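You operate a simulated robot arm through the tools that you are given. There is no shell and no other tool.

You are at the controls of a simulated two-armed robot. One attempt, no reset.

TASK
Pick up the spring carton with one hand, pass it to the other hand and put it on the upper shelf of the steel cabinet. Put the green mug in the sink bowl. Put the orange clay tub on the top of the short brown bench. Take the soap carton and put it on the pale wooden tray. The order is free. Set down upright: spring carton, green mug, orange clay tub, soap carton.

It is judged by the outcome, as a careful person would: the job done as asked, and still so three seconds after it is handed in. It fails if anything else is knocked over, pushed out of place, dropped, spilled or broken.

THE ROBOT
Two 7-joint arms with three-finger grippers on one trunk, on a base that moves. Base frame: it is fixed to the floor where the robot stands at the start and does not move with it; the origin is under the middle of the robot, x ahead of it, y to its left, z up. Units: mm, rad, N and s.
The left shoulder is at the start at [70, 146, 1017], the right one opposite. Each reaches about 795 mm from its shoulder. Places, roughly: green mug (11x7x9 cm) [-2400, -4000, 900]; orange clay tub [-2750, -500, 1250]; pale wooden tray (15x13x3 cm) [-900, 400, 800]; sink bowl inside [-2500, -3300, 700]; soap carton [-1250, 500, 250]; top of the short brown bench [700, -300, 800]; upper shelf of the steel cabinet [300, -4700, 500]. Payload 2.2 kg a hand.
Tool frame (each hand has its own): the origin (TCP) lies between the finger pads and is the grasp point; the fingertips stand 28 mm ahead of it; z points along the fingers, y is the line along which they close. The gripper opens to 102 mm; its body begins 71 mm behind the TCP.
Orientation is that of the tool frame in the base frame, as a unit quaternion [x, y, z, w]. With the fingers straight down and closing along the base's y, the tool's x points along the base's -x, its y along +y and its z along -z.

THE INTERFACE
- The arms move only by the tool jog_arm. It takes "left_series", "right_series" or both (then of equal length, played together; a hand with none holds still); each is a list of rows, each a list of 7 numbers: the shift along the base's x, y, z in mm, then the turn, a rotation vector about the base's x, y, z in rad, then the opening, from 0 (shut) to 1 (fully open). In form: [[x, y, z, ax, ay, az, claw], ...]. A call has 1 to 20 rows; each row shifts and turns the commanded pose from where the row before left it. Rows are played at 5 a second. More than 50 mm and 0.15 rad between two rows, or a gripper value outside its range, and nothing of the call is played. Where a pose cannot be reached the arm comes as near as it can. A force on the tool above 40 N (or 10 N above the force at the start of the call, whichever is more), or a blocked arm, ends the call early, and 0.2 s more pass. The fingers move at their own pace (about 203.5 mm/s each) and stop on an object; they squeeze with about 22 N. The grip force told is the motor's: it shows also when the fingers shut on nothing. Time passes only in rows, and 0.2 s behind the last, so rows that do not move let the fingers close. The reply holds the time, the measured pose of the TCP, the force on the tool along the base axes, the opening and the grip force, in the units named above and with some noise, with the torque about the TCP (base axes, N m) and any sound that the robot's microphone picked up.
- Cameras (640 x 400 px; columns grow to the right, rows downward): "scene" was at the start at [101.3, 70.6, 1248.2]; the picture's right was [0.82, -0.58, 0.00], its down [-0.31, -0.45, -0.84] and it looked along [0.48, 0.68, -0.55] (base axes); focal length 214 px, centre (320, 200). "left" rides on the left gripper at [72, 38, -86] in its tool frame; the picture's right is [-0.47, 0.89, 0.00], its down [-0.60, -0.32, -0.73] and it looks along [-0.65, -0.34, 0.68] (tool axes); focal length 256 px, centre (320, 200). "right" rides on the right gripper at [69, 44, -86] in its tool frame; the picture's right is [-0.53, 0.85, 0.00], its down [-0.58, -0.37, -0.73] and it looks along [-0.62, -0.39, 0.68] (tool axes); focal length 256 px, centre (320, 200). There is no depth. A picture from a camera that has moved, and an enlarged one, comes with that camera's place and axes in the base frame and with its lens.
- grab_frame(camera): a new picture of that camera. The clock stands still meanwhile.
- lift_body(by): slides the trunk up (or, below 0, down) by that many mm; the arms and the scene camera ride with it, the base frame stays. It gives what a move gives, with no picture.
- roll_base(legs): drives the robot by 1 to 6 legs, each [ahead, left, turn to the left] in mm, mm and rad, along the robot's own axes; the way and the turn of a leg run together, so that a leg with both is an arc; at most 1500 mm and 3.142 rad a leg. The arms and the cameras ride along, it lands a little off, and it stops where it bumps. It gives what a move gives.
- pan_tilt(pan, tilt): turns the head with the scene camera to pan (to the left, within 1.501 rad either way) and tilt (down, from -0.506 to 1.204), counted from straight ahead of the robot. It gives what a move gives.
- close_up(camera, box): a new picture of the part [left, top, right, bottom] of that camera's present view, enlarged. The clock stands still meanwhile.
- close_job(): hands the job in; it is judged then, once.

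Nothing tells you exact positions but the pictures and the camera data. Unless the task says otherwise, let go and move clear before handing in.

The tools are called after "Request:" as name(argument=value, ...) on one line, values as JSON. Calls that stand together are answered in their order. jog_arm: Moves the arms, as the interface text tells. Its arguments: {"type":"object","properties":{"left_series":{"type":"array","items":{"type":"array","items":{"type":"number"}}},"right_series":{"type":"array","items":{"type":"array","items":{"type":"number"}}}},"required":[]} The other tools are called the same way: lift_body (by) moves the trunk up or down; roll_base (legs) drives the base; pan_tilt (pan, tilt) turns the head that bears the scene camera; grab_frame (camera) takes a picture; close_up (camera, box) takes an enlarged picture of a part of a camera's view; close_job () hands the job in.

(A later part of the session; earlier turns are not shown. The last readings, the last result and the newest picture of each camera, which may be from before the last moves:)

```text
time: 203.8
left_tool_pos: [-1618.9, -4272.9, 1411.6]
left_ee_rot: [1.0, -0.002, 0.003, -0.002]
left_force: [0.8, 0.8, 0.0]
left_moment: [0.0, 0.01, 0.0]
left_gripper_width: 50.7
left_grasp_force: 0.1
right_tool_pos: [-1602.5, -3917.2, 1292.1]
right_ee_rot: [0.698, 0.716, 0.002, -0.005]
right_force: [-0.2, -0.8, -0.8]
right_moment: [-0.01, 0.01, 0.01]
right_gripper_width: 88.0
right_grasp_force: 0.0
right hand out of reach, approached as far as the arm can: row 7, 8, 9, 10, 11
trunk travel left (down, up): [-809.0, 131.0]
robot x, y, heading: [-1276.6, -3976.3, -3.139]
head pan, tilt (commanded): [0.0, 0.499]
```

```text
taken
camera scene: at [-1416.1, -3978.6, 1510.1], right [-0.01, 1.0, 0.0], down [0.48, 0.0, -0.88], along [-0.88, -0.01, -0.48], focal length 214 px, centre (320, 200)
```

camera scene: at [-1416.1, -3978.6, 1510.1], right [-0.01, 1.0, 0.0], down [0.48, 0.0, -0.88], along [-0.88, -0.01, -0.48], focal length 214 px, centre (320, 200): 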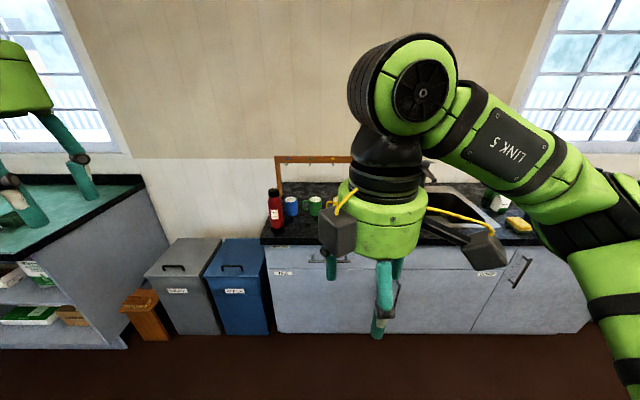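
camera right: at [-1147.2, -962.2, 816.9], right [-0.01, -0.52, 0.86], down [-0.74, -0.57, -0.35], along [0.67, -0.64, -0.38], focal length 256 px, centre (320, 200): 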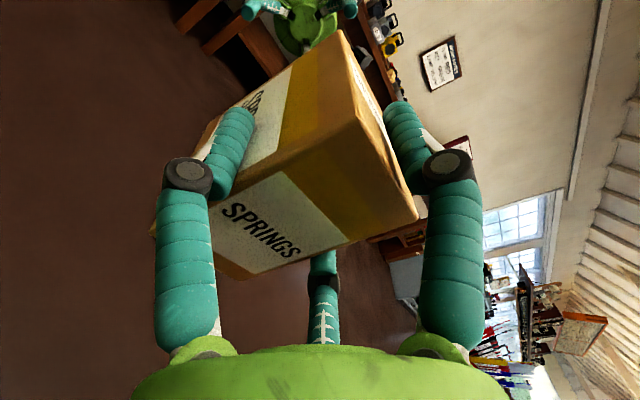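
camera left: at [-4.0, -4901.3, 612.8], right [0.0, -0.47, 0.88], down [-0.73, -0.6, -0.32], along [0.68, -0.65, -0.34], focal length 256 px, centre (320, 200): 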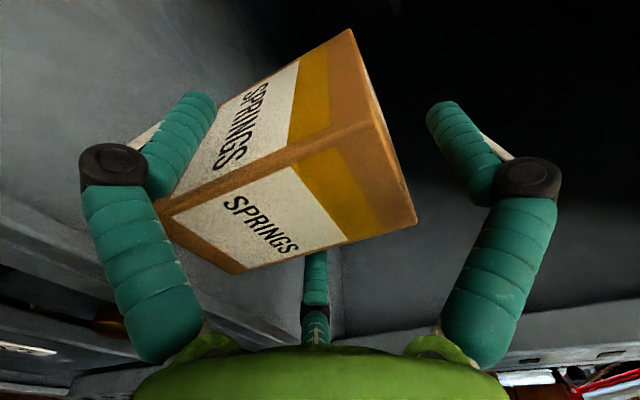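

Request:
jog_arm(right_series=[[-40, 0, 0, 0, 0, 0, 0.86], [-40, 0, 0, 0, 0, 0, 0.86], [-40, 0, 0, 0, 0, 0, 0.86], [-40, 0, 0, 0, 0, 0, 0.86], [-40, 0, 0, 0, 0, 0, 0.86], [0, 0, 0, 0, 0, 0, 0.86]])

Request:
roll_base(legs=[[400, 75, 0]])

Request:
grab_frame(camera="right")

Request:
grab_frame(camera="scene")

```text
time: 205.2
left_tool_pos: [-1618.3, -4272.7, 1410.2]
left_ee_rot: [1.0, -0.003, 0.002, -0.003]
left_force: [-0.5, -1.1, -0.3]
left_moment: [0.0, 0.01, 0.05]
left_gripper_width: 50.9
left_grasp_force: 0.0
right_tool_pos: [-1627.0, -3961.1, 1243.7]
right_ee_rot: [0.698, 0.716, 0.003, -0.003]
right_force: [0.3, 0.7, -0.2]
right_moment: [0.01, 0.0, 0.03]
right_gripper_width: 87.7
right_grasp_force: 0.0
right hand out of reach, approached as far as the arm can: row 1, 2, 3, 4, 5
trunk travel left (down, up): [-809.0, 131.0]
robot x, y, heading: [-1274.3, -3972.4, -3.138]
head pan, tilt (commanded): [0.0, 0.499]
```

```text
time: 207.8
left_tool_pos: [-2026.7, -4351.7, 1412.6]
left_ee_rot: [1.0, -0.002, 0.001, -0.002]
left_force: [0.0, 0.4, 0.0]
left_moment: [-0.01, 0.02, -0.02]
left_gripper_width: 50.8
left_grasp_force: 0.0
right_tool_pos: [-2035.6, -4038.9, 1243.7]
right_ee_rot: [0.698, 0.716, 0.003, -0.006]
right_force: [0.5, -0.4, 0.9]
right_moment: [-0.02, 0.02, 0.04]
right_gripper_width: 87.6
right_grasp_force: 0.1
trunk travel left (down, up): [-809.0, 131.0]
robot x, y, heading: [-1684.3, -4056.5, -3.14]
head pan, tilt (commanded): [0.0, 0.499]
```

```text
taken
camera right: at [-1993.4, -3970.3, 1330.5], right [0.86, -0.51, -0.01], down [-0.35, -0.59, 0.73], along [-0.38, -0.62, -0.69], focal length 256 px, centre (320, 200)
```

right: 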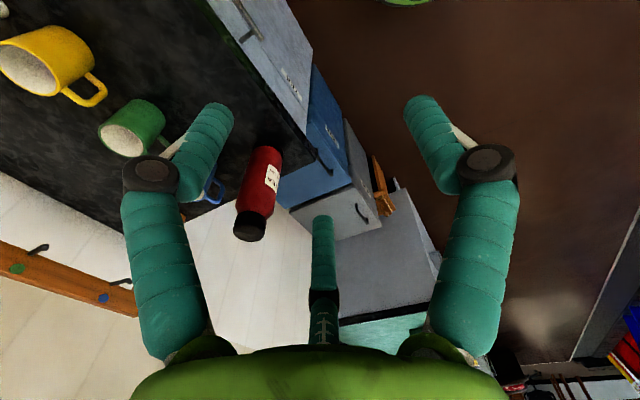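

```text
taken
camera scene: at [-1824.0, -4057.4, 1510.4], right [-0.01, 1.0, 0.0], down [0.48, 0.0, -0.88], along [-0.88, -0.01, -0.48], focal length 214 px, centre (320, 200)
```

scene: 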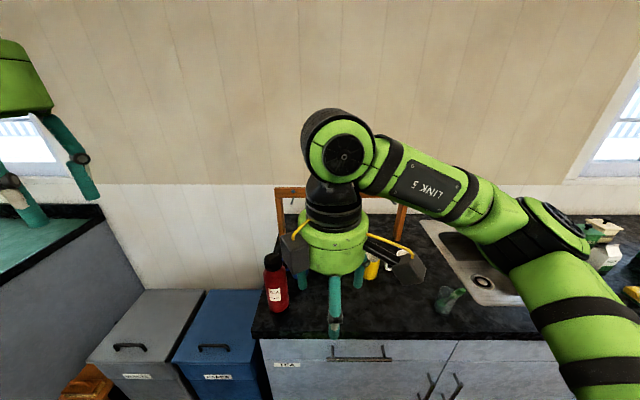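

The thumb-back roll is near the wrist limit and restricts reach. I'll rotate the hand the other way (thumb forward), which should be more natural.

Request:
jog_arm(right_series=[[0, 5, 6, 0, 0, -0.143, 0.86], [0, 5, 6, 0, 0, -0.143, 0.86], [0, 5, 6, 0, 0, -0.143, 0.86], [0, 5, 6, 0, 0, -0.143, 0.86], [0, 5, 6, 0, 0, -0.143, 0.86], [0, 5, 6, 0, 0, -0.143, 0.86], [0, 5, 6, 0, 0, -0.143, 0.86], [0, 5, 6, 0, 0, -0.143, 0.86], [0, 5, 6, 0, 0, -0.143, 0.86], [0, 5, 6, 0, 0, -0.143, 0.86], [0, 0, 0, 0, 0, -0.143, 0.86]])

Request:
jog_arm(right_series=[[-10, 0, 0, 0, 0, -0.143, 0.86], [-10, 0, 0, 0, 0, -0.143, 0.86], [-10, 0, 0, 0, 0, -0.143, 0.86], [-10, 0, 0, 0, 0, -0.143, 0.86], [-10, 0, 0, 0, 0, -0.143, 0.86], [-10, 0, 0, 0, 0, -0.143, 0.86], [-10, 0, 0, 0, 0, -0.143, 0.86], [-10, 0, 0, 0, 0, -0.143, 0.86], [-10, 0, 0, 0, 0, -0.143, 0.86], [-10, 0, 0, 0, 0, -0.143, 0.86], [0, 0, 0, 0, 0, -0.143, 0.86]])

Request:
grab_frame(camera="right")

Request:
grab_frame(camera="scene")

```text
time: 210.2
left_tool_pos: [-2029.8, -4352.1, 1412.6]
left_ee_rot: [1.0, -0.003, 0.003, -0.001]
left_force: [0.0, 0.5, 0.8]
left_moment: [-0.02, 0.04, 0.0]
left_gripper_width: 51.0
left_grasp_force: 0.1
right_tool_pos: [-2036.8, -3991.4, 1302.5]
right_ee_rot: [1.0, 0.011, 0.006, -0.001]
right_force: [0.8, 0.7, -0.7]
right_moment: [0.02, -0.03, -0.06]
right_gripper_width: 88.0
right_grasp_force: 0.2
trunk travel left (down, up): [-809.0, 131.0]
robot x, y, heading: [-1682.4, -4053.6, -3.138]
head pan, tilt (commanded): [0.0, 0.499]
```

```text
time: 212.6
left_tool_pos: [-2028.8, -4352.4, 1411.4]
left_ee_rot: [1.0, -0.003, 0.003, -0.002]
left_force: [-0.5, 0.5, -0.7]
left_moment: [0.03, -0.01, 0.0]
left_gripper_width: 51.0
left_grasp_force: 0.1
right_tool_pos: [-2137.3, -3990.1, 1302.6]
right_ee_rot: [0.714, -0.7, 0.005, 0.003]
right_force: [-0.3, -0.1, -0.3]
right_moment: [0.04, 0.0, 0.0]
right_gripper_width: 87.9
right_grasp_force: 0.0
trunk travel left (down, up): [-809.0, 131.0]
robot x, y, heading: [-1682.6, -4053.5, -3.137]
head pan, tilt (commanded): [0.0, 0.499]
```

```text
taken
camera right: at [-2180.3, -4058.9, 1390.0], right [-0.85, 0.52, -0.01], down [0.35, 0.59, 0.73], along [0.38, 0.62, -0.69], focal length 256 px, centre (320, 200)
```

right: 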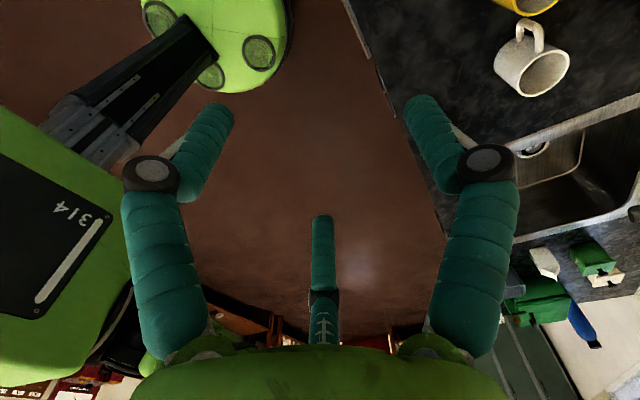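

```text
taken
camera scene: at [-1826.1, -4057.9, 1510.2], right [-0.01, 1.0, 0.0], down [0.48, 0.0, -0.88], along [-0.88, -0.01, -0.48], focal length 214 px, centre (320, 200)
```

scene: 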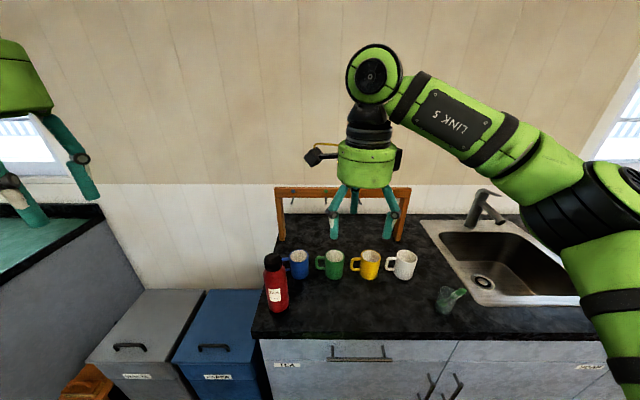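

Now the thumb points forward with no limits. This higher view lets me refine the mug position.

Request:
close_up(camera="scene", box=[270, 225, 430, 325])

Request:
close_up(camera="scene", box=[410, 190, 602, 310])

```text
4.00 times, centred on (350, 275) of scene
camera zoom: at [-1826.1, -4057.9, 1510.2], right [-0.01, 1.0, 0.0], down [0.48, 0.0, -0.88], along [-0.88, -0.01, -0.48], focal length 858 px, centre (200, -100)
```

zoom: 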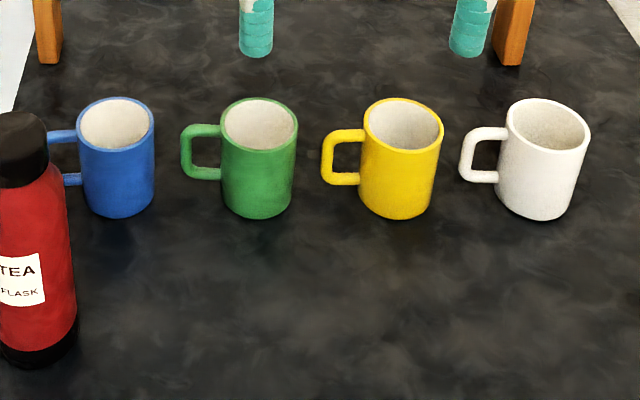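

```text
3.33 times, centred on (506, 250) of scene
camera zoom: at [-1826.1, -4057.9, 1510.2], right [-0.01, 1.0, 0.0], down [0.48, 0.0, -0.88], along [-0.88, -0.01, -0.48], focal length 715 px, centre (-300, 33)
```

zoom: 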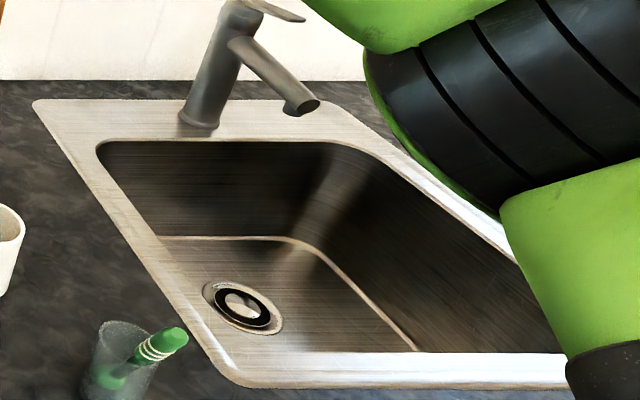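

Request:
roll_base(legs=[[160, 0, 0]])

Request:
jog_arm(right_series=[[-23, -5, 0, 0, 0, 0, 0.86], [-23, -5, 0, 0, 0, 0, 0.86], [-23, -5, 0, 0, 0, 0, 0.86], [-23, -5, 0, 0, 0, 0, 0.86], [0, 0, 0, 0, 0, 0, 0.86]])

Request:
lift_body(by=-230)

Request:
pan_tilt(pan=0.0, tilt=0.6)

Request:
grab_frame(camera="scene")

Request:
grab_frame(camera="right")

```text
time: 214.0
left_tool_pos: [-2183.8, -4355.1, 1412.9]
left_ee_rot: [1.0, -0.001, 0.001, -0.001]
left_force: [0.5, 0.7, 0.5]
left_moment: [0.02, 0.06, -0.03]
left_gripper_width: 51.1
left_grasp_force: 0.0
right_tool_pos: [-2292.5, -3992.6, 1305.2]
right_ee_rot: [0.716, -0.698, 0.004, 0.005]
right_force: [0.9, -0.3, 0.8]
right_moment: [0.0, 0.09, -0.03]
right_gripper_width: 87.5
right_grasp_force: 0.0
trunk travel left (down, up): [-809.0, 131.0]
robot x, y, heading: [-1844.7, -4058.5, -3.136]
head pan, tilt (commanded): [0.0, 0.499]
```

```text
time: 215.2
left_tool_pos: [-2186.9, -4354.7, 1412.0]
left_ee_rot: [1.0, -0.001, 0.002, -0.002]
left_force: [-0.8, -0.1, 0.5]
left_moment: [-0.01, 0.04, -0.02]
left_gripper_width: 51.1
left_grasp_force: 0.0
right_tool_pos: [-2387.9, -4014.1, 1302.7]
right_ee_rot: [0.716, -0.698, 0.005, 0.003]
right_force: [0.4, 0.4, 0.2]
right_moment: [-0.02, -0.01, 0.01]
right_gripper_width: 87.8
right_grasp_force: 0.0
trunk travel left (down, up): [-809.0, 131.0]
robot x, y, heading: [-1846.4, -4057.7, -3.136]
head pan, tilt (commanded): [0.0, 0.499]
```

```text
time: 217.6
left_tool_pos: [-2187.5, -4353.9, 1182.0]
left_ee_rot: [1.0, -0.001, 0.001, -0.001]
left_force: [-1.1, 0.4, -0.4]
left_moment: [-0.02, 0.03, -0.02]
left_gripper_width: 51.1
left_grasp_force: 0.0
right_tool_pos: [-2389.0, -4015.2, 1071.2]
right_ee_rot: [0.716, -0.698, 0.004, 0.003]
right_force: [0.0, 0.5, -0.4]
right_moment: [-0.01, -0.03, -0.01]
right_gripper_width: 87.7
right_grasp_force: 0.1
trunk travel left (down, up): [-579.0, 361.0]
robot x, y, heading: [-1845.6, -4057.3, -3.126]
head pan, tilt (commanded): [0.0, 0.499]
```

```text
time: 218.3
left_tool_pos: [-2186.3, -4354.7, 1181.7]
left_ee_rot: [1.0, -0.001, 0.001, -0.002]
left_force: [-0.4, 0.6, 1.0]
left_moment: [-0.03, 0.03, -0.02]
left_gripper_width: 51.1
left_grasp_force: 0.0
right_tool_pos: [-2388.1, -4014.2, 1072.4]
right_ee_rot: [0.716, -0.698, 0.004, 0.003]
right_force: [0.5, 0.2, 0.6]
right_moment: [-0.02, -0.02, -0.02]
right_gripper_width: 87.8
right_grasp_force: 0.0
trunk travel left (down, up): [-579.0, 361.0]
robot x, y, heading: [-1845.4, -4051.6, -3.129]
head pan, tilt (commanded): [0.0, 0.6]
```

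```text
taken
camera scene: at [-1982.4, -4059.5, 1271.1], right [-0.01, 1.0, 0.0], down [0.56, 0.01, -0.83], along [-0.83, -0.01, -0.56], focal length 214 px, centre (320, 200)
```

scene: 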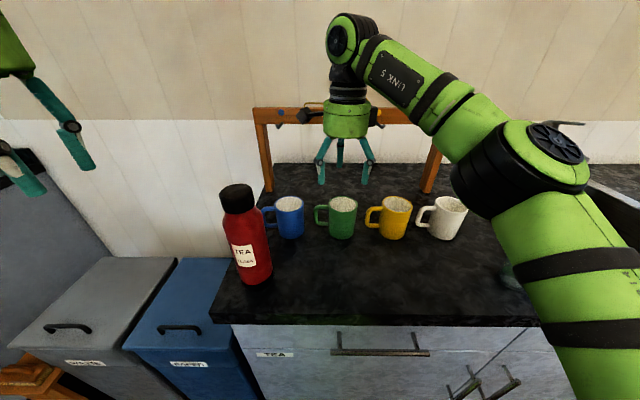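

```text
taken
camera right: at [-2430.7, -4083.5, 1158.9], right [-0.86, 0.51, -0.01], down [0.35, 0.59, 0.73], along [0.38, 0.62, -0.69], focal length 256 px, centre (320, 200)
```

right: 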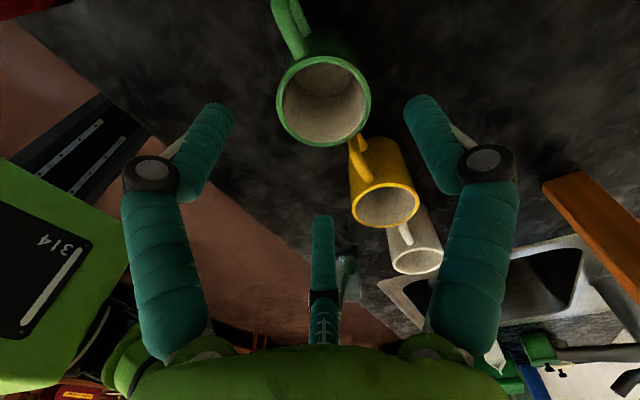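

Hand camera puts the mug rim centre at (−2389, −4012), right under the hand. Lowering in two stages.

Request:
jog_arm(right_series=[[-1, 2, 0, 0, 0, 0, 0.86], [0, 0, 0, 0, 0, 0, 0.86]])

Request:
lift_body(by=-55)

Request:
grab_frame(camera="right")

Request:
close_up(camera="scene", box=[260, 110, 452, 230])

```text
time: 218.9
left_tool_pos: [-2187.8, -4355.1, 1182.2]
left_ee_rot: [1.0, -0.001, 0.002, -0.003]
left_force: [-0.3, 0.5, 0.3]
left_moment: [-0.03, -0.03, 0.01]
left_gripper_width: 51.2
left_grasp_force: 0.2
right_tool_pos: [-2389.1, -4012.7, 1071.4]
right_ee_rot: [0.716, -0.699, 0.004, 0.003]
right_force: [0.4, -0.2, -0.5]
right_moment: [0.0, -0.01, -0.03]
right_gripper_width: 87.5
right_grasp_force: 0.1
trunk travel left (down, up): [-579.0, 361.0]
robot x, y, heading: [-1843.7, -4058.7, -3.135]
head pan, tilt (commanded): [0.0, 0.6]
```

```text
time: 219.9
left_tool_pos: [-2187.9, -4355.0, 1127.6]
left_ee_rot: [1.0, 0.0, 0.002, -0.002]
left_force: [-0.3, 0.1, 0.1]
left_moment: [0.0, 0.04, 0.01]
left_gripper_width: 51.1
left_grasp_force: 0.0
right_tool_pos: [-2389.1, -4012.7, 1018.0]
right_ee_rot: [0.716, -0.698, 0.005, 0.004]
right_force: [-0.2, 0.6, 0.5]
right_moment: [0.02, 0.0, -0.01]
right_gripper_width: 87.4
right_grasp_force: 0.1
trunk travel left (down, up): [-524.0, 416.0]
robot x, y, heading: [-1844.3, -4055.4, -3.129]
head pan, tilt (commanded): [0.0, 0.6]
```

```text
taken
camera right: at [-2431.5, -4081.6, 1104.3], right [-0.86, 0.51, -0.01], down [0.35, 0.59, 0.73], along [0.38, 0.62, -0.69], focal length 256 px, centre (320, 200)
```

right: 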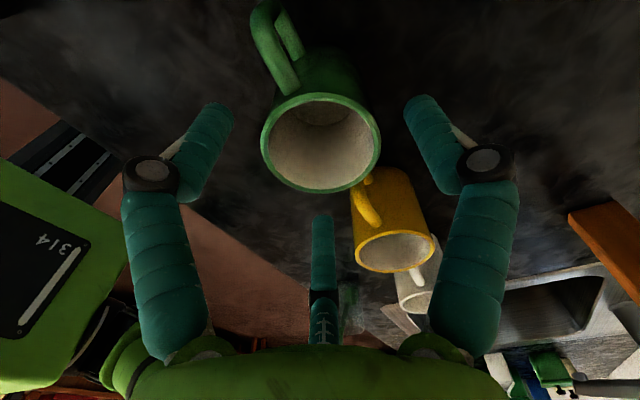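

```text
3.33 times, centred on (356, 170) of scene
camera zoom: at [-1982.2, -4059.4, 1216.1], right [-0.01, 1.0, 0.0], down [0.56, 0.0, -0.83], along [-0.83, -0.01, -0.56], focal length 715 px, centre (200, 300)
```

zoom: 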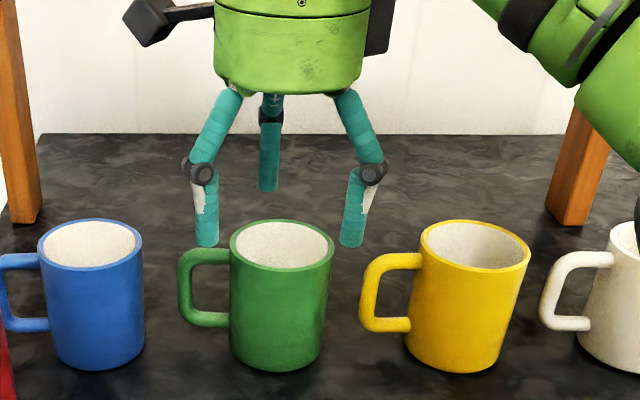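

Fingers straddle the mug properly with both handles clear. Descending with the arm (force-monitored).

Request:
jog_arm(right_series=[[0, 1, -15, 0, 0, 0, 0.86], [0, 0, -15, 0, 0, 0, 0.86], [0, 0, -15, 0, 0, 0, 0.86], [0, 0, -15, 0, 0, 0, 0.86], [0, 0, -14, 0, 0, 0, 0.86], [0, 0, 0, 0, 0, 0, 0.86]])

Request:
grab_frame(camera="right")

Request:
close_up(camera="scene", box=[260, 130, 452, 250])

```text
time: 221.3
left_tool_pos: [-2187.8, -4354.3, 1127.4]
left_ee_rot: [1.0, 0.0, 0.001, -0.002]
left_force: [-0.6, 0.0, -0.7]
left_moment: [0.02, -0.01, -0.02]
left_gripper_width: 50.9
left_grasp_force: 0.0
right_tool_pos: [-2388.8, -4012.7, 944.7]
right_ee_rot: [0.716, -0.698, 0.005, 0.003]
right_force: [-0.7, 0.8, -1.1]
right_moment: [0.0, 0.02, 0.0]
right_gripper_width: 87.8
right_grasp_force: 0.1
trunk travel left (down, up): [-524.0, 416.0]
robot x, y, heading: [-1840.5, -4053.2, -3.132]
head pan, tilt (commanded): [0.0, 0.6]
```

```text
taken
camera right: at [-2430.7, -4080.3, 1030.3], right [-0.86, 0.51, -0.01], down [0.35, 0.59, 0.73], along [0.38, 0.62, -0.69], focal length 256 px, centre (320, 200)
```

right: 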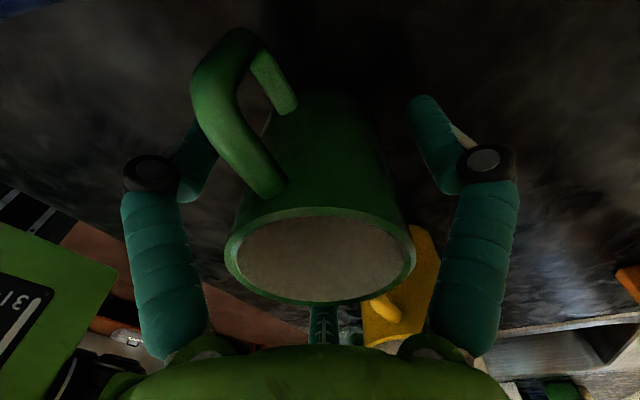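

```text
3.33 times, centred on (356, 190) of scene
camera zoom: at [-1982.3, -4059.5, 1216.1], right [-0.01, 1.0, 0.0], down [0.56, 0.01, -0.83], along [-0.83, -0.01, -0.56], focal length 715 px, centre (200, 233)
```

zoom: 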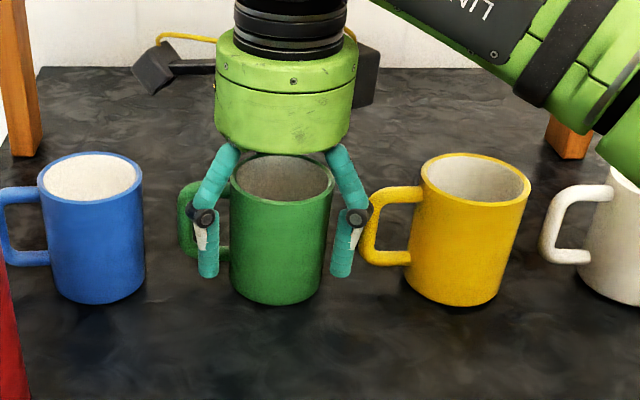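

Good placement: fingers around the body, clear of handles. Closing.

Request:
jog_arm(right_series=[[0, 0, 0, 0, 0, 0, 0.75], [0, 0, 0, 0, 0, 0, 0.6], [0, 0, 0, 0, 0, 0, 0.3], [0, 0, 0, 0, 0, 0, 0], [0, 0, 0, 0, 0, 0, 0], [0, 0, 0, 0, 0, 0, 0]])

Request:
jog_arm(right_series=[[0, 0, 4, 0, 0, 0, 0], [0, 0, 6, 0, 0, 0, 0], [0, 0, 8, 0, 0, 0, 0], [0, 0, 0, 0, 0, 0, 0]])

Request:
close_up(camera="scene", box=[260, 130, 452, 250])

Request:
grab_frame(camera="right")

```text
time: 222.7
left_tool_pos: [-2186.6, -4354.4, 1126.9]
left_ee_rot: [1.0, -0.001, 0.002, -0.001]
left_force: [0.1, -0.7, -0.7]
left_moment: [0.01, -0.02, -0.02]
left_gripper_width: 51.1
left_grasp_force: 0.1
right_tool_pos: [-2387.5, -4012.1, 943.0]
right_ee_rot: [0.717, -0.697, 0.004, 0.004]
right_force: [0.4, 1.0, 2.0]
right_moment: [0.14, -0.03, -0.04]
right_gripper_width: 64.2
right_grasp_force: 22.3
trunk travel left (down, up): [-524.0, 416.0]
robot x, y, heading: [-1841.5, -4056.5, -3.137]
head pan, tilt (commanded): [0.0, 0.6]
```

```text
time: 223.7
left_tool_pos: [-2187.6, -4354.7, 1127.4]
left_ee_rot: [1.0, 0.0, 0.003, -0.002]
left_force: [-0.2, 1.1, -0.3]
left_moment: [0.03, 0.01, -0.03]
left_gripper_width: 50.9
left_grasp_force: 0.0
right_tool_pos: [-2388.7, -4011.3, 960.7]
right_ee_rot: [0.717, -0.698, 0.004, 0.003]
right_force: [-0.7, 0.4, -2.9]
right_moment: [0.0, 0.02, 0.01]
right_gripper_width: 64.3
right_grasp_force: 21.8
trunk travel left (down, up): [-524.0, 416.0]
robot x, y, heading: [-1846.8, -4053.6, -3.134]
head pan, tilt (commanded): [0.0, 0.6]
```

```text
3.33 times, centred on (356, 190) of scene
camera zoom: at [-1982.9, -4059.3, 1216.0], right [-0.01, 1.0, 0.0], down [0.57, 0.0, -0.82], along [-0.82, -0.01, -0.57], focal length 715 px, centre (200, 233)
```

zoom: 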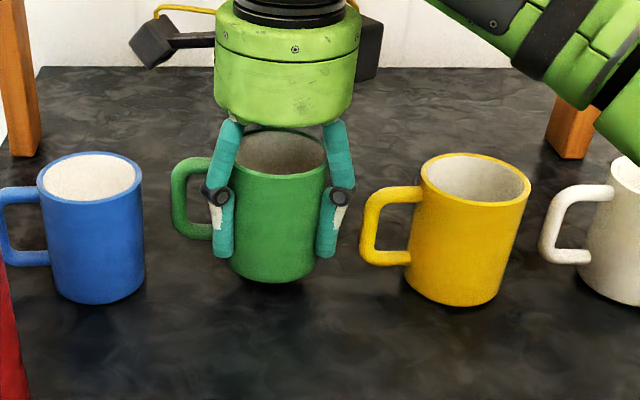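

```text
taken
camera right: at [-2430.7, -4080.7, 1047.8], right [-0.86, 0.51, -0.01], down [0.35, 0.59, 0.73], along [0.38, 0.62, -0.69], focal length 256 px, centre (320, 200)
```

right: 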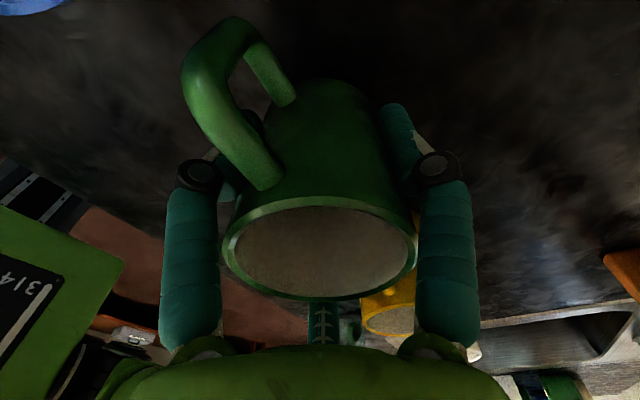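

The green mug is held (≈2.8 N). I'll raise it well clear of the other mugs and the tap, then slide right to the sink.

Request:
lift_body(by=220)

Request:
roll_base(legs=[[0, -755, 0]])

Request:
grab_frame(camera="scene")

Request:
grab_frame(camera="right")

```text
time: 226.0
left_tool_pos: [-2188.2, -4355.2, 1347.3]
left_ee_rot: [1.0, -0.001, 0.003, -0.003]
left_force: [1.4, -0.6, -0.8]
left_moment: [0.0, 0.0, -0.01]
left_gripper_width: 51.3
left_grasp_force: 0.1
right_tool_pos: [-2388.5, -4012.2, 1179.9]
right_ee_rot: [0.717, -0.697, 0.004, 0.004]
right_force: [0.6, 0.9, -2.6]
right_moment: [0.06, 0.04, 0.01]
right_gripper_width: 64.3
right_grasp_force: 21.9
trunk travel left (down, up): [-744.0, 196.0]
robot x, y, heading: [-1842.1, -4053.9, -3.134]
head pan, tilt (commanded): [0.0, 0.6]
```

```text
time: 230.1
left_tool_pos: [-2195.0, -3596.6, 1345.4]
left_ee_rot: [1.0, 0.003, 0.003, -0.002]
left_force: [-0.6, 0.6, 0.2]
left_moment: [-0.03, 0.01, -0.01]
left_gripper_width: 51.1
left_grasp_force: 0.0
right_tool_pos: [-2398.8, -3255.1, 1181.3]
right_ee_rot: [0.718, -0.696, 0.005, 0.003]
right_force: [-0.4, -0.1, -2.2]
right_moment: [0.03, 0.04, -0.01]
right_gripper_width: 64.2
right_grasp_force: 22.1
trunk travel left (down, up): [-744.0, 196.0]
robot x, y, heading: [-1854.9, -3297.2, -3.122]
head pan, tilt (commanded): [0.0, 0.6]
```

```text
taken
camera scene: at [-1992.6, -3299.8, 1436.0], right [-0.02, 1.0, 0.0], down [0.57, 0.01, -0.82], along [-0.82, -0.01, -0.57], focal length 214 px, centre (320, 200)
```

scene: 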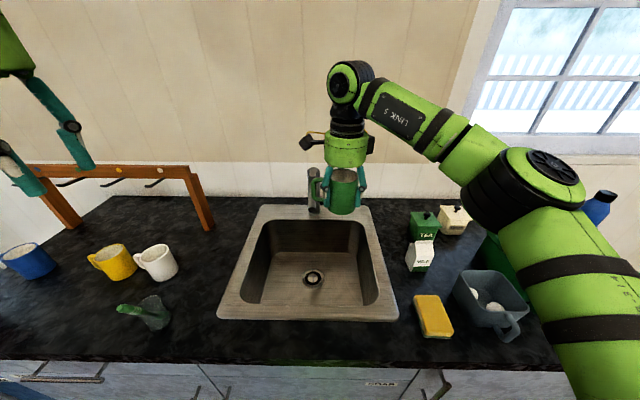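

```text
taken
camera right: at [-2440.2, -3324.6, 1267.6], right [-0.86, 0.51, -0.01], down [0.34, 0.6, 0.73], along [0.37, 0.62, -0.69], focal length 256 px, centre (320, 200)
```

right: 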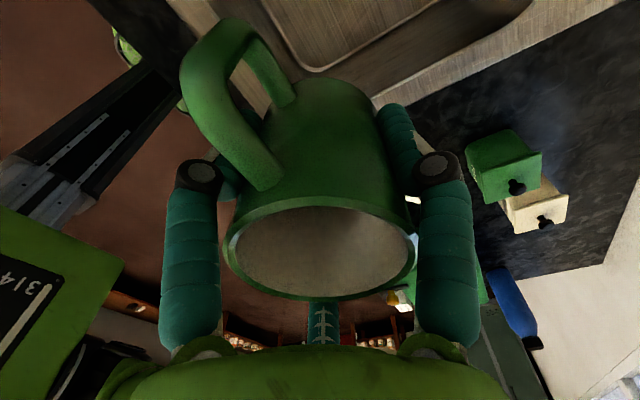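

Over the sink now. The spout tip is around (−2502, −3350, 1041), so I'll set the mug down in the front-right area at about (−2388, −3285). Adjusting the hand, lifting the left hand for clearance, then lowering.

Request:
jog_arm(right_series=[[3, -6, 0, 0, 0, 0, 0], [2, -6, 0, 0, 0, 0, 0], [2, -6, 0, 0, 0, 0, 0], [2, -6, 0, 0, 0, 0, 0], [2, -6, 0, 0, 0, 0, 0]], left_series=[[10, -10, 20, 0, 0, 0, 0.3], [10, -10, 20, 0, 0, 0, 0.3], [10, -10, 20, 0, 0, 0, 0.3], [10, -10, 20, 0, 0, 0, 0.3], [10, -10, 20, 0, 0, 0, 0.3]])

Request:
lift_body(by=-190)

Request:
grab_frame(camera="scene")

Request:
grab_frame(camera="right")

```text
time: 231.3
left_tool_pos: [-2144.6, -3642.6, 1390.9]
left_ee_rot: [1.0, 0.003, 0.001, -0.002]
left_force: [1.1, -0.5, -1.3]
left_moment: [0.0, 0.06, 0.02]
left_gripper_width: 30.5
left_grasp_force: 0.1
left hand out of reach, approached as far as the arm can: row 3, 4, 5
right_tool_pos: [-2387.0, -3284.7, 1181.5]
right_ee_rot: [0.719, -0.695, 0.004, 0.003]
right_force: [-0.8, 0.1, -2.1]
right_moment: [0.02, 0.04, -0.03]
right_gripper_width: 64.2
right_grasp_force: 22.2
trunk travel left (down, up): [-744.0, 196.0]
robot x, y, heading: [-1857.6, -3292.9, -3.124]
head pan, tilt (commanded): [0.0, 0.6]
```

```text
time: 233.4
left_tool_pos: [-2145.9, -3641.8, 1202.0]
left_ee_rot: [1.0, 0.003, 0.001, -0.003]
left_force: [-0.2, 0.7, 0.4]
left_moment: [-0.05, 0.03, -0.01]
left_gripper_width: 30.8
left_grasp_force: 0.1
right_tool_pos: [-2386.9, -3284.3, 989.6]
right_ee_rot: [0.718, -0.696, 0.004, 0.003]
right_force: [0.6, 0.4, -3.1]
right_moment: [0.04, -0.01, 0.02]
right_gripper_width: 64.2
right_grasp_force: 21.8
trunk travel left (down, up): [-554.0, 386.0]
robot x, y, heading: [-1855.2, -3293.1, -3.124]
head pan, tilt (commanded): [0.0, 0.6]
```

```text
taken
camera scene: at [-1992.4, -3298.7, 1246.1], right [-0.02, 1.0, 0.0], down [0.56, 0.01, -0.82], along [-0.82, -0.01, -0.57], focal length 214 px, centre (320, 200)
```

scene: 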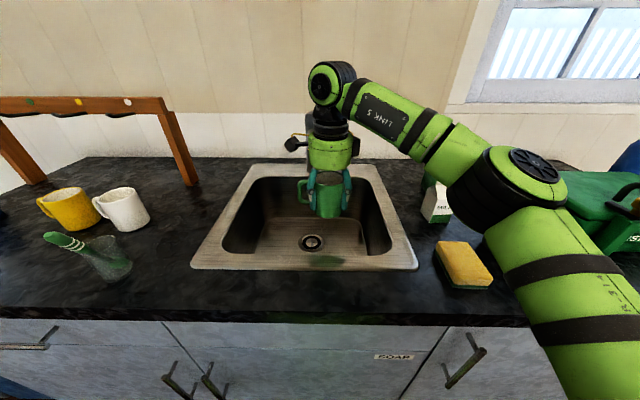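

```text
taken
camera right: at [-2429.1, -3353.9, 1077.5], right [-0.86, 0.51, -0.01], down [0.34, 0.6, 0.73], along [0.37, 0.62, -0.69], focal length 256 px, centre (320, 200)
```

right: 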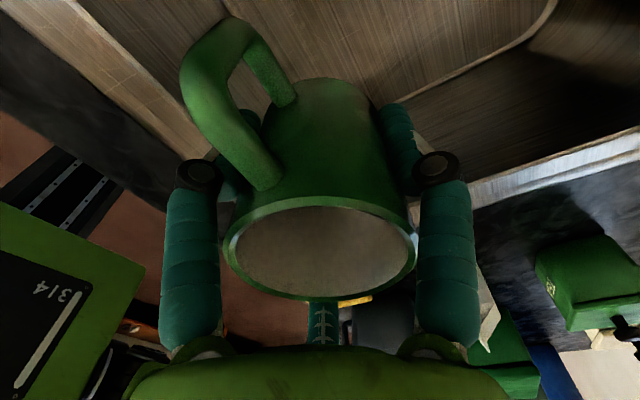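

Request:
close_up(camera="scene", box=[250, 100, 410, 200])

Request:
grab_frame(camera="left")

```text
4.00 times, centred on (330, 150) of scene
camera zoom: at [-1992.4, -3298.7, 1246.1], right [-0.02, 1.0, 0.0], down [0.56, 0.01, -0.82], along [-0.82, -0.01, -0.57], focal length 858 px, centre (280, 400)
```

zoom: 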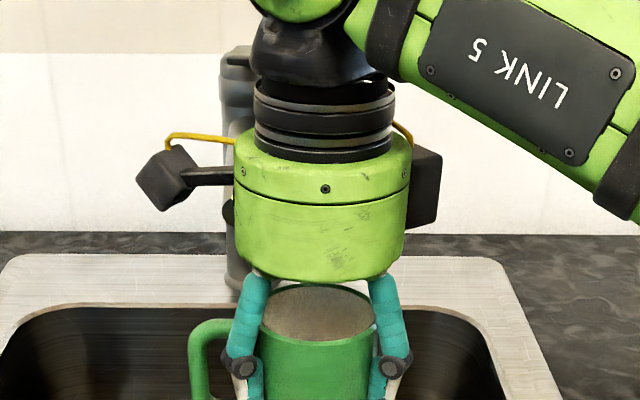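

```text
taken
camera left: at [-2074.5, -3679.2, 1286.8], right [-0.46, -0.89, -0.01], down [-0.61, 0.31, 0.73], along [-0.65, 0.34, -0.68], focal length 256 px, centre (320, 200)
```

left: 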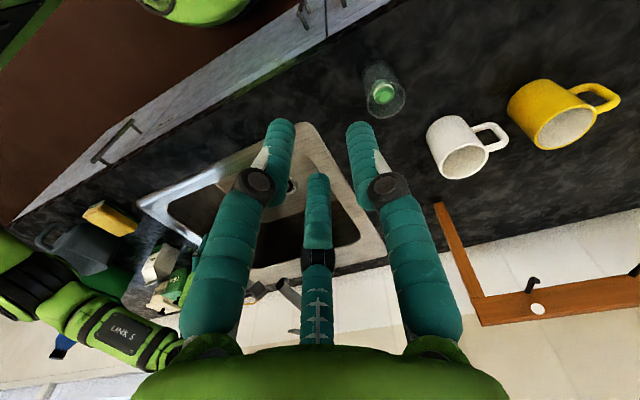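

The camera bracket will pass about 35 mm in front of the spout. Lowering into the bowl in stages.

Request:
lift_body(by=-60)

Request:
jog_arm(right_series=[[0, 0, -15, 0, 0, 0, 0], [0, 0, -15, 0, 0, 0, 0], [0, 0, -15, 0, 0, 0, 0], [0, 0, -15, 0, 0, 0, 0], [0, 0, -15, 0, 0, 0, 0], [0, 0, -15, 0, 0, 0, 0], [0, 0, 0, 0, 0, 0, 0]])

Request:
grab_frame(camera="scene")

Request:
grab_frame(camera="right")

```text
time: 234.4
left_tool_pos: [-2146.0, -3641.9, 1141.1]
left_ee_rot: [1.0, 0.003, 0.001, -0.003]
left_force: [0.1, -0.3, -0.3]
left_moment: [0.04, 0.0, 0.0]
left_gripper_width: 30.8
left_grasp_force: 0.1
right_tool_pos: [-2386.7, -3285.8, 930.2]
right_ee_rot: [0.719, -0.695, 0.004, 0.003]
right_force: [1.0, 0.3, -2.8]
right_moment: [-0.01, 0.01, 0.02]
right_gripper_width: 64.3
right_grasp_force: 21.6
trunk travel left (down, up): [-494.0, 446.0]
robot x, y, heading: [-1852.9, -3294.4, -3.125]
head pan, tilt (commanded): [0.0, 0.6]
```

```text
time: 236.0
left_tool_pos: [-2146.9, -3642.6, 1141.5]
left_ee_rot: [1.0, 0.003, 0.001, -0.003]
left_force: [-0.1, 0.7, -0.4]
left_moment: [-0.02, 0.0, 0.03]
left_gripper_width: 30.5
left_grasp_force: 0.1
right_tool_pos: [-2387.3, -3283.6, 839.5]
right_ee_rot: [0.718, -0.696, 0.004, 0.004]
right_force: [0.8, 0.2, -2.4]
right_moment: [0.0, -0.01, 0.01]
right_gripper_width: 64.1
right_grasp_force: 22.5
trunk travel left (down, up): [-494.0, 446.0]
robot x, y, heading: [-1851.4, -3296.8, -3.127]
head pan, tilt (commanded): [0.0, 0.6]
```

```text
taken
camera scene: at [-1992.3, -3298.8, 1186.1], right [-0.02, 1.0, 0.0], down [0.56, 0.01, -0.83], along [-0.82, -0.01, -0.57], focal length 214 px, centre (320, 200)
```

scene: 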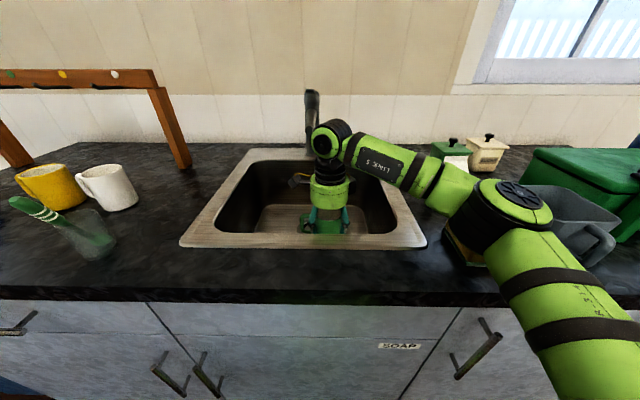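

```text
taken
camera right: at [-2428.7, -3353.3, 927.0], right [-0.86, 0.51, -0.01], down [0.34, 0.6, 0.73], along [0.37, 0.62, -0.69], focal length 256 px, centre (320, 200)
```

right: 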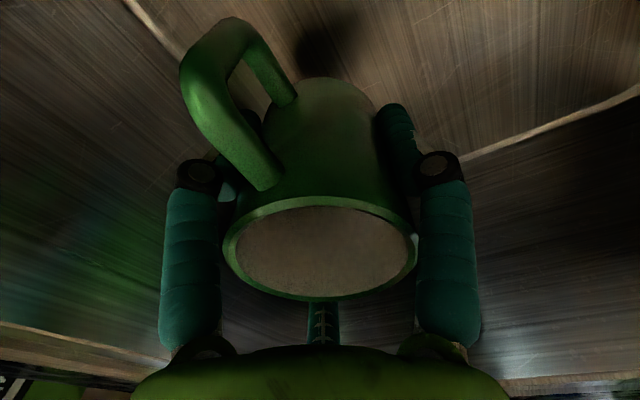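

The right elbow is getting close to the sponge and pan on the counter. I'll raise the trunk and reach down with the arm instead, which keeps the elbow higher.

Request:
lift_body(by=290)

Request:
jog_arm(right_series=[[0, 0, -20, 0, 0, 0, 0], [0, 0, -20, 0, 0, 0, 0], [0, 0, -20, 0, 0, 0, 0], [0, 0, -20, 0, 0, 0, 0], [0, 0, -20, 0, 0, 0, 0], [0, 0, -20, 0, 0, 0, 0], [0, 0, -20, 0, 0, 0, 0], [0, 0, -20, 0, 0, 0, 0], [0, 0, -20, 0, 0, 0, 0], [0, 0, 0, 0, 0, 0, 0]])

Request:
grab_frame(camera="scene")

```text
time: 238.9
left_tool_pos: [-2144.8, -3641.4, 1431.9]
left_ee_rot: [1.0, 0.003, 0.001, -0.002]
left_force: [-0.1, -0.3, -0.2]
left_moment: [0.0, 0.01, 0.01]
left_gripper_width: 30.4
left_grasp_force: 0.1
right_tool_pos: [-2388.2, -3284.0, 1129.7]
right_ee_rot: [0.719, -0.695, 0.004, 0.002]
right_force: [0.3, 0.8, -1.7]
right_moment: [0.0, -0.01, 0.03]
right_gripper_width: 63.9
right_grasp_force: 22.0
trunk travel left (down, up): [-784.0, 156.0]
robot x, y, heading: [-1853.3, -3294.4, -3.12]
head pan, tilt (commanded): [0.0, 0.6]
```

```text
time: 241.1
left_tool_pos: [-2146.6, -3642.7, 1430.7]
left_ee_rot: [1.0, 0.002, 0.001, -0.003]
left_force: [0.1, -0.7, 0.5]
left_moment: [-0.01, -0.03, 0.02]
left_gripper_width: 30.6
left_grasp_force: 0.0
right_tool_pos: [-2386.8, -3284.9, 950.9]
right_ee_rot: [0.719, -0.695, 0.006, 0.002]
right_force: [0.0, -0.2, -2.9]
right_moment: [0.04, 0.02, 0.01]
right_gripper_width: 64.0
right_grasp_force: 21.9
trunk travel left (down, up): [-784.0, 156.0]
robot x, y, heading: [-1854.4, -3293.3, -3.123]
head pan, tilt (commanded): [0.0, 0.6]
```

```text
taken
camera scene: at [-1992.4, -3298.6, 1476.0], right [-0.02, 1.0, 0.0], down [0.57, 0.01, -0.82], along [-0.82, -0.01, -0.57], focal length 214 px, centre (320, 200)
```

scene: 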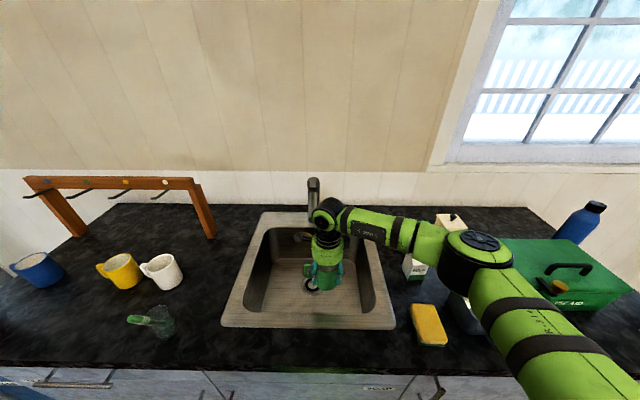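

Elbow is now well clear. Continuing down.

Request:
jog_arm(right_series=[[0, 0, -20, 0, 0, 0, 0], [0, 0, -20, 0, 0, 0, 0], [0, 0, -20, 0, 0, 0, 0], [0, 0, -20, 0, 0, 0, 0], [0, 0, -20, 0, 0, 0, 0], [0, 0, -20, 0, 0, 0, 0], [0, 0, -20, 0, 0, 0, 0], [0, 0, 0, 0, 0, 0, 0]])

Request:
grab_frame(camera="scene")

Request:
grab_frame(camera="right")

```text
time: 242.9
left_tool_pos: [-2146.4, -3642.2, 1431.5]
left_ee_rot: [1.0, 0.003, 0.001, -0.003]
left_force: [-0.5, 0.5, -0.3]
left_moment: [0.01, -0.01, 0.02]
left_gripper_width: 30.7
left_grasp_force: 0.1
right_tool_pos: [-2387.5, -3282.1, 809.7]
right_ee_rot: [0.719, -0.695, 0.004, 0.002]
right_force: [0.1, 0.0, -2.3]
right_moment: [-0.02, 0.01, 0.01]
right_gripper_width: 63.9
right_grasp_force: 22.0
trunk travel left (down, up): [-784.0, 156.0]
robot x, y, heading: [-1851.1, -3292.8, -3.121]
head pan, tilt (commanded): [0.0, 0.6]
```

```text
taken
camera scene: at [-1992.5, -3298.6, 1476.0], right [-0.02, 1.0, 0.0], down [0.57, 0.01, -0.82], along [-0.82, -0.01, -0.57], focal length 214 px, centre (320, 200)
```

scene: 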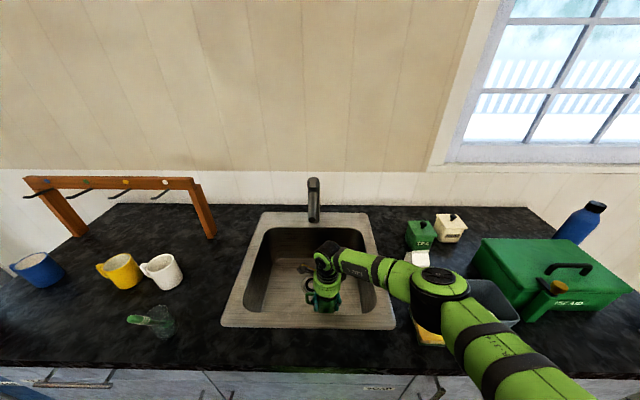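

```text
taken
camera right: at [-2429.3, -3352.1, 896.8], right [-0.86, 0.51, -0.01], down [0.34, 0.6, 0.73], along [0.37, 0.62, -0.69], focal length 256 px, centre (320, 200)
```

right: 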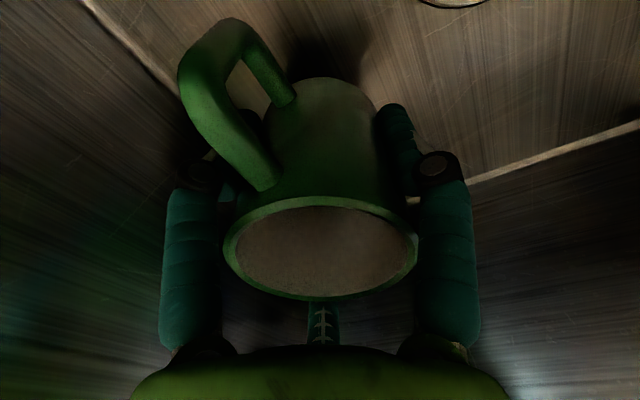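

Request:
jog_arm(right_series=[[0, 0, -10, 0, 0, 0, 0], [0, 0, -10, 0, 0, 0, 0], [0, 0, -10, 0, 0, 0, 0], [0, 0, -5, 0, 0, 0, 0], [0, 0, -5, 0, 0, 0, 0], [0, 0, 0, 0, 0, 0, 0]])

Request:
jog_arm(right_series=[[0, 0, -3, 0, 0, 0, 0], [0, 0, -3, 0, 0, 0, 0], [0, 0, -3, 0, 0, 0, 0], [0, 0, 0, 0, 0, 0, 0]])

Request:
grab_frame(camera="right")

```text
time: 244.3
left_tool_pos: [-2143.8, -3641.9, 1432.3]
left_ee_rot: [1.0, 0.003, 0.0, -0.003]
left_force: [-0.6, 0.0, 0.2]
left_moment: [0.02, -0.01, 0.0]
left_gripper_width: 30.6
left_grasp_force: 0.2
right_tool_pos: [-2387.1, -3284.5, 771.1]
right_ee_rot: [0.718, -0.696, 0.003, 0.005]
right_force: [0.1, 0.3, 14.3]
right_moment: [0.18, -0.23, -0.17]
right_gripper_width: 64.5
right_grasp_force: 22.6
trunk travel left (down, up): [-784.0, 156.0]
robot x, y, heading: [-1853.2, -3295.1, -3.124]
head pan, tilt (commanded): [0.0, 0.6]
```

```text
time: 245.3
left_tool_pos: [-2141.4, -3642.4, 1433.0]
left_ee_rot: [1.0, 0.004, -0.001, -0.003]
left_force: [-0.7, 0.0, -0.4]
left_moment: [0.04, 0.0, 0.02]
left_gripper_width: 30.6
left_grasp_force: 0.1
right_tool_pos: [-2387.4, -3283.9, 765.1]
right_ee_rot: [0.719, -0.695, 0.003, 0.005]
right_force: [0.5, -1.0, 27.4]
right_moment: [0.7, -0.2, -0.01]
right_gripper_width: 63.7
right_grasp_force: 22.3
trunk travel left (down, up): [-784.0, 156.0]
robot x, y, heading: [-1851.4, -3295.1, -3.124]
head pan, tilt (commanded): [0.0, 0.6]
```

```text
taken
camera right: at [-2427.5, -3353.7, 852.4], right [-0.86, 0.51, 0.0], down [0.35, 0.6, 0.72], along [0.37, 0.62, -0.69], focal length 256 px, centre (320, 200)
```

right: 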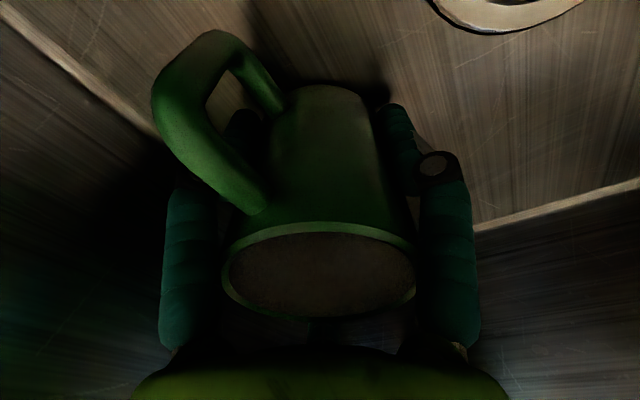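

The mug is on the bowl floor (I pressed a bit more than needed). Backing off slightly to relieve the load, then releasing.

Request:
jog_arm(right_series=[[0, 0, 3, 0, 0, 0, 0], [0, 0, 2, 0, 0, 0, 0], [0, 0, 0, 0, 0, 0, 0]])

Request:
grab_frame(camera="right")

```text
time: 246.1
left_tool_pos: [-2145.0, -3640.8, 1432.1]
left_ee_rot: [1.0, 0.003, 0.001, -0.002]
left_force: [0.4, -0.1, 0.9]
left_moment: [0.01, 0.01, -0.01]
left_gripper_width: 30.5
left_grasp_force: 0.1
right_tool_pos: [-2386.3, -3283.2, 765.2]
right_ee_rot: [0.719, -0.695, 0.005, 0.001]
right_force: [0.1, -1.2, 0.6]
right_moment: [0.04, 0.07, 0.03]
right_gripper_width: 63.9
right_grasp_force: 22.2
trunk travel left (down, up): [-784.0, 156.0]
robot x, y, heading: [-1853.2, -3295.6, -3.125]
head pan, tilt (commanded): [0.0, 0.6]
```

```text
taken
camera right: at [-2427.4, -3352.9, 852.0], right [-0.86, 0.51, -0.01], down [0.34, 0.6, 0.73], along [0.37, 0.62, -0.69], focal length 256 px, centre (320, 200)
```

right: 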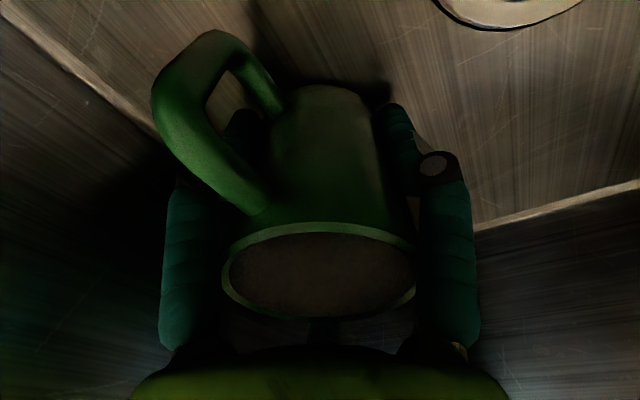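

Request:
jog_arm(right_series=[[0, 0, 0, 0, 0, 0, 0.66], [0, 0, 0, 0, 0, 0, 0.72], [0, 0, 0, 0, 0, 0, 0.8], [0, 0, 0, 0, 0, 0, 0.86], [0, 0, 0, 0, 0, 0, 0.86]])

Request:
grab_frame(camera="right")

Request:
close_up(camera="scene", box=[240, 200, 400, 300])

```text
time: 247.3
left_tool_pos: [-2146.9, -3640.9, 1430.8]
left_ee_rot: [1.0, 0.003, 0.002, -0.003]
left_force: [0.7, -0.2, 0.5]
left_moment: [-0.03, 0.0, 0.0]
left_gripper_width: 30.8
left_grasp_force: 0.0
right_tool_pos: [-2386.5, -3283.6, 767.1]
right_ee_rot: [0.719, -0.695, 0.005, 0.003]
right_force: [-0.3, 0.0, 0.0]
right_moment: [0.01, 0.0, 0.01]
right_gripper_width: 87.5
right_grasp_force: 0.1
trunk travel left (down, up): [-784.0, 156.0]
robot x, y, heading: [-1852.0, -3294.9, -3.123]
head pan, tilt (commanded): [0.0, 0.6]
```

```text
taken
camera right: at [-2428.7, -3353.2, 853.8], right [-0.86, 0.51, -0.01], down [0.34, 0.6, 0.73], along [0.37, 0.62, -0.69], focal length 256 px, centre (320, 200)
```

right: 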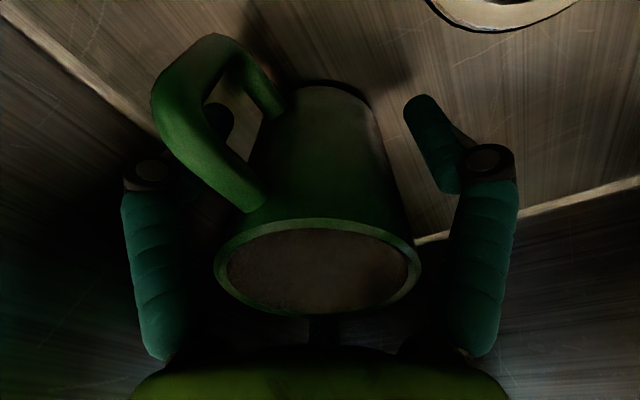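

```text
4.00 times, centred on (320, 250) of scene
camera zoom: at [-1992.2, -3298.7, 1476.1], right [-0.02, 1.0, 0.0], down [0.56, 0.01, -0.83], along [-0.82, -0.01, -0.56], focal length 858 px, centre (320, 0)
```

zoom: 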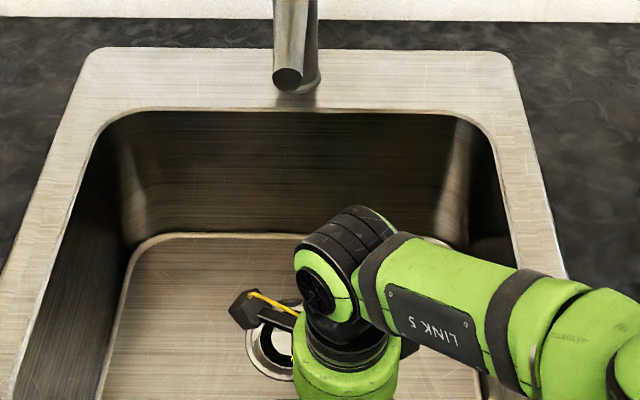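

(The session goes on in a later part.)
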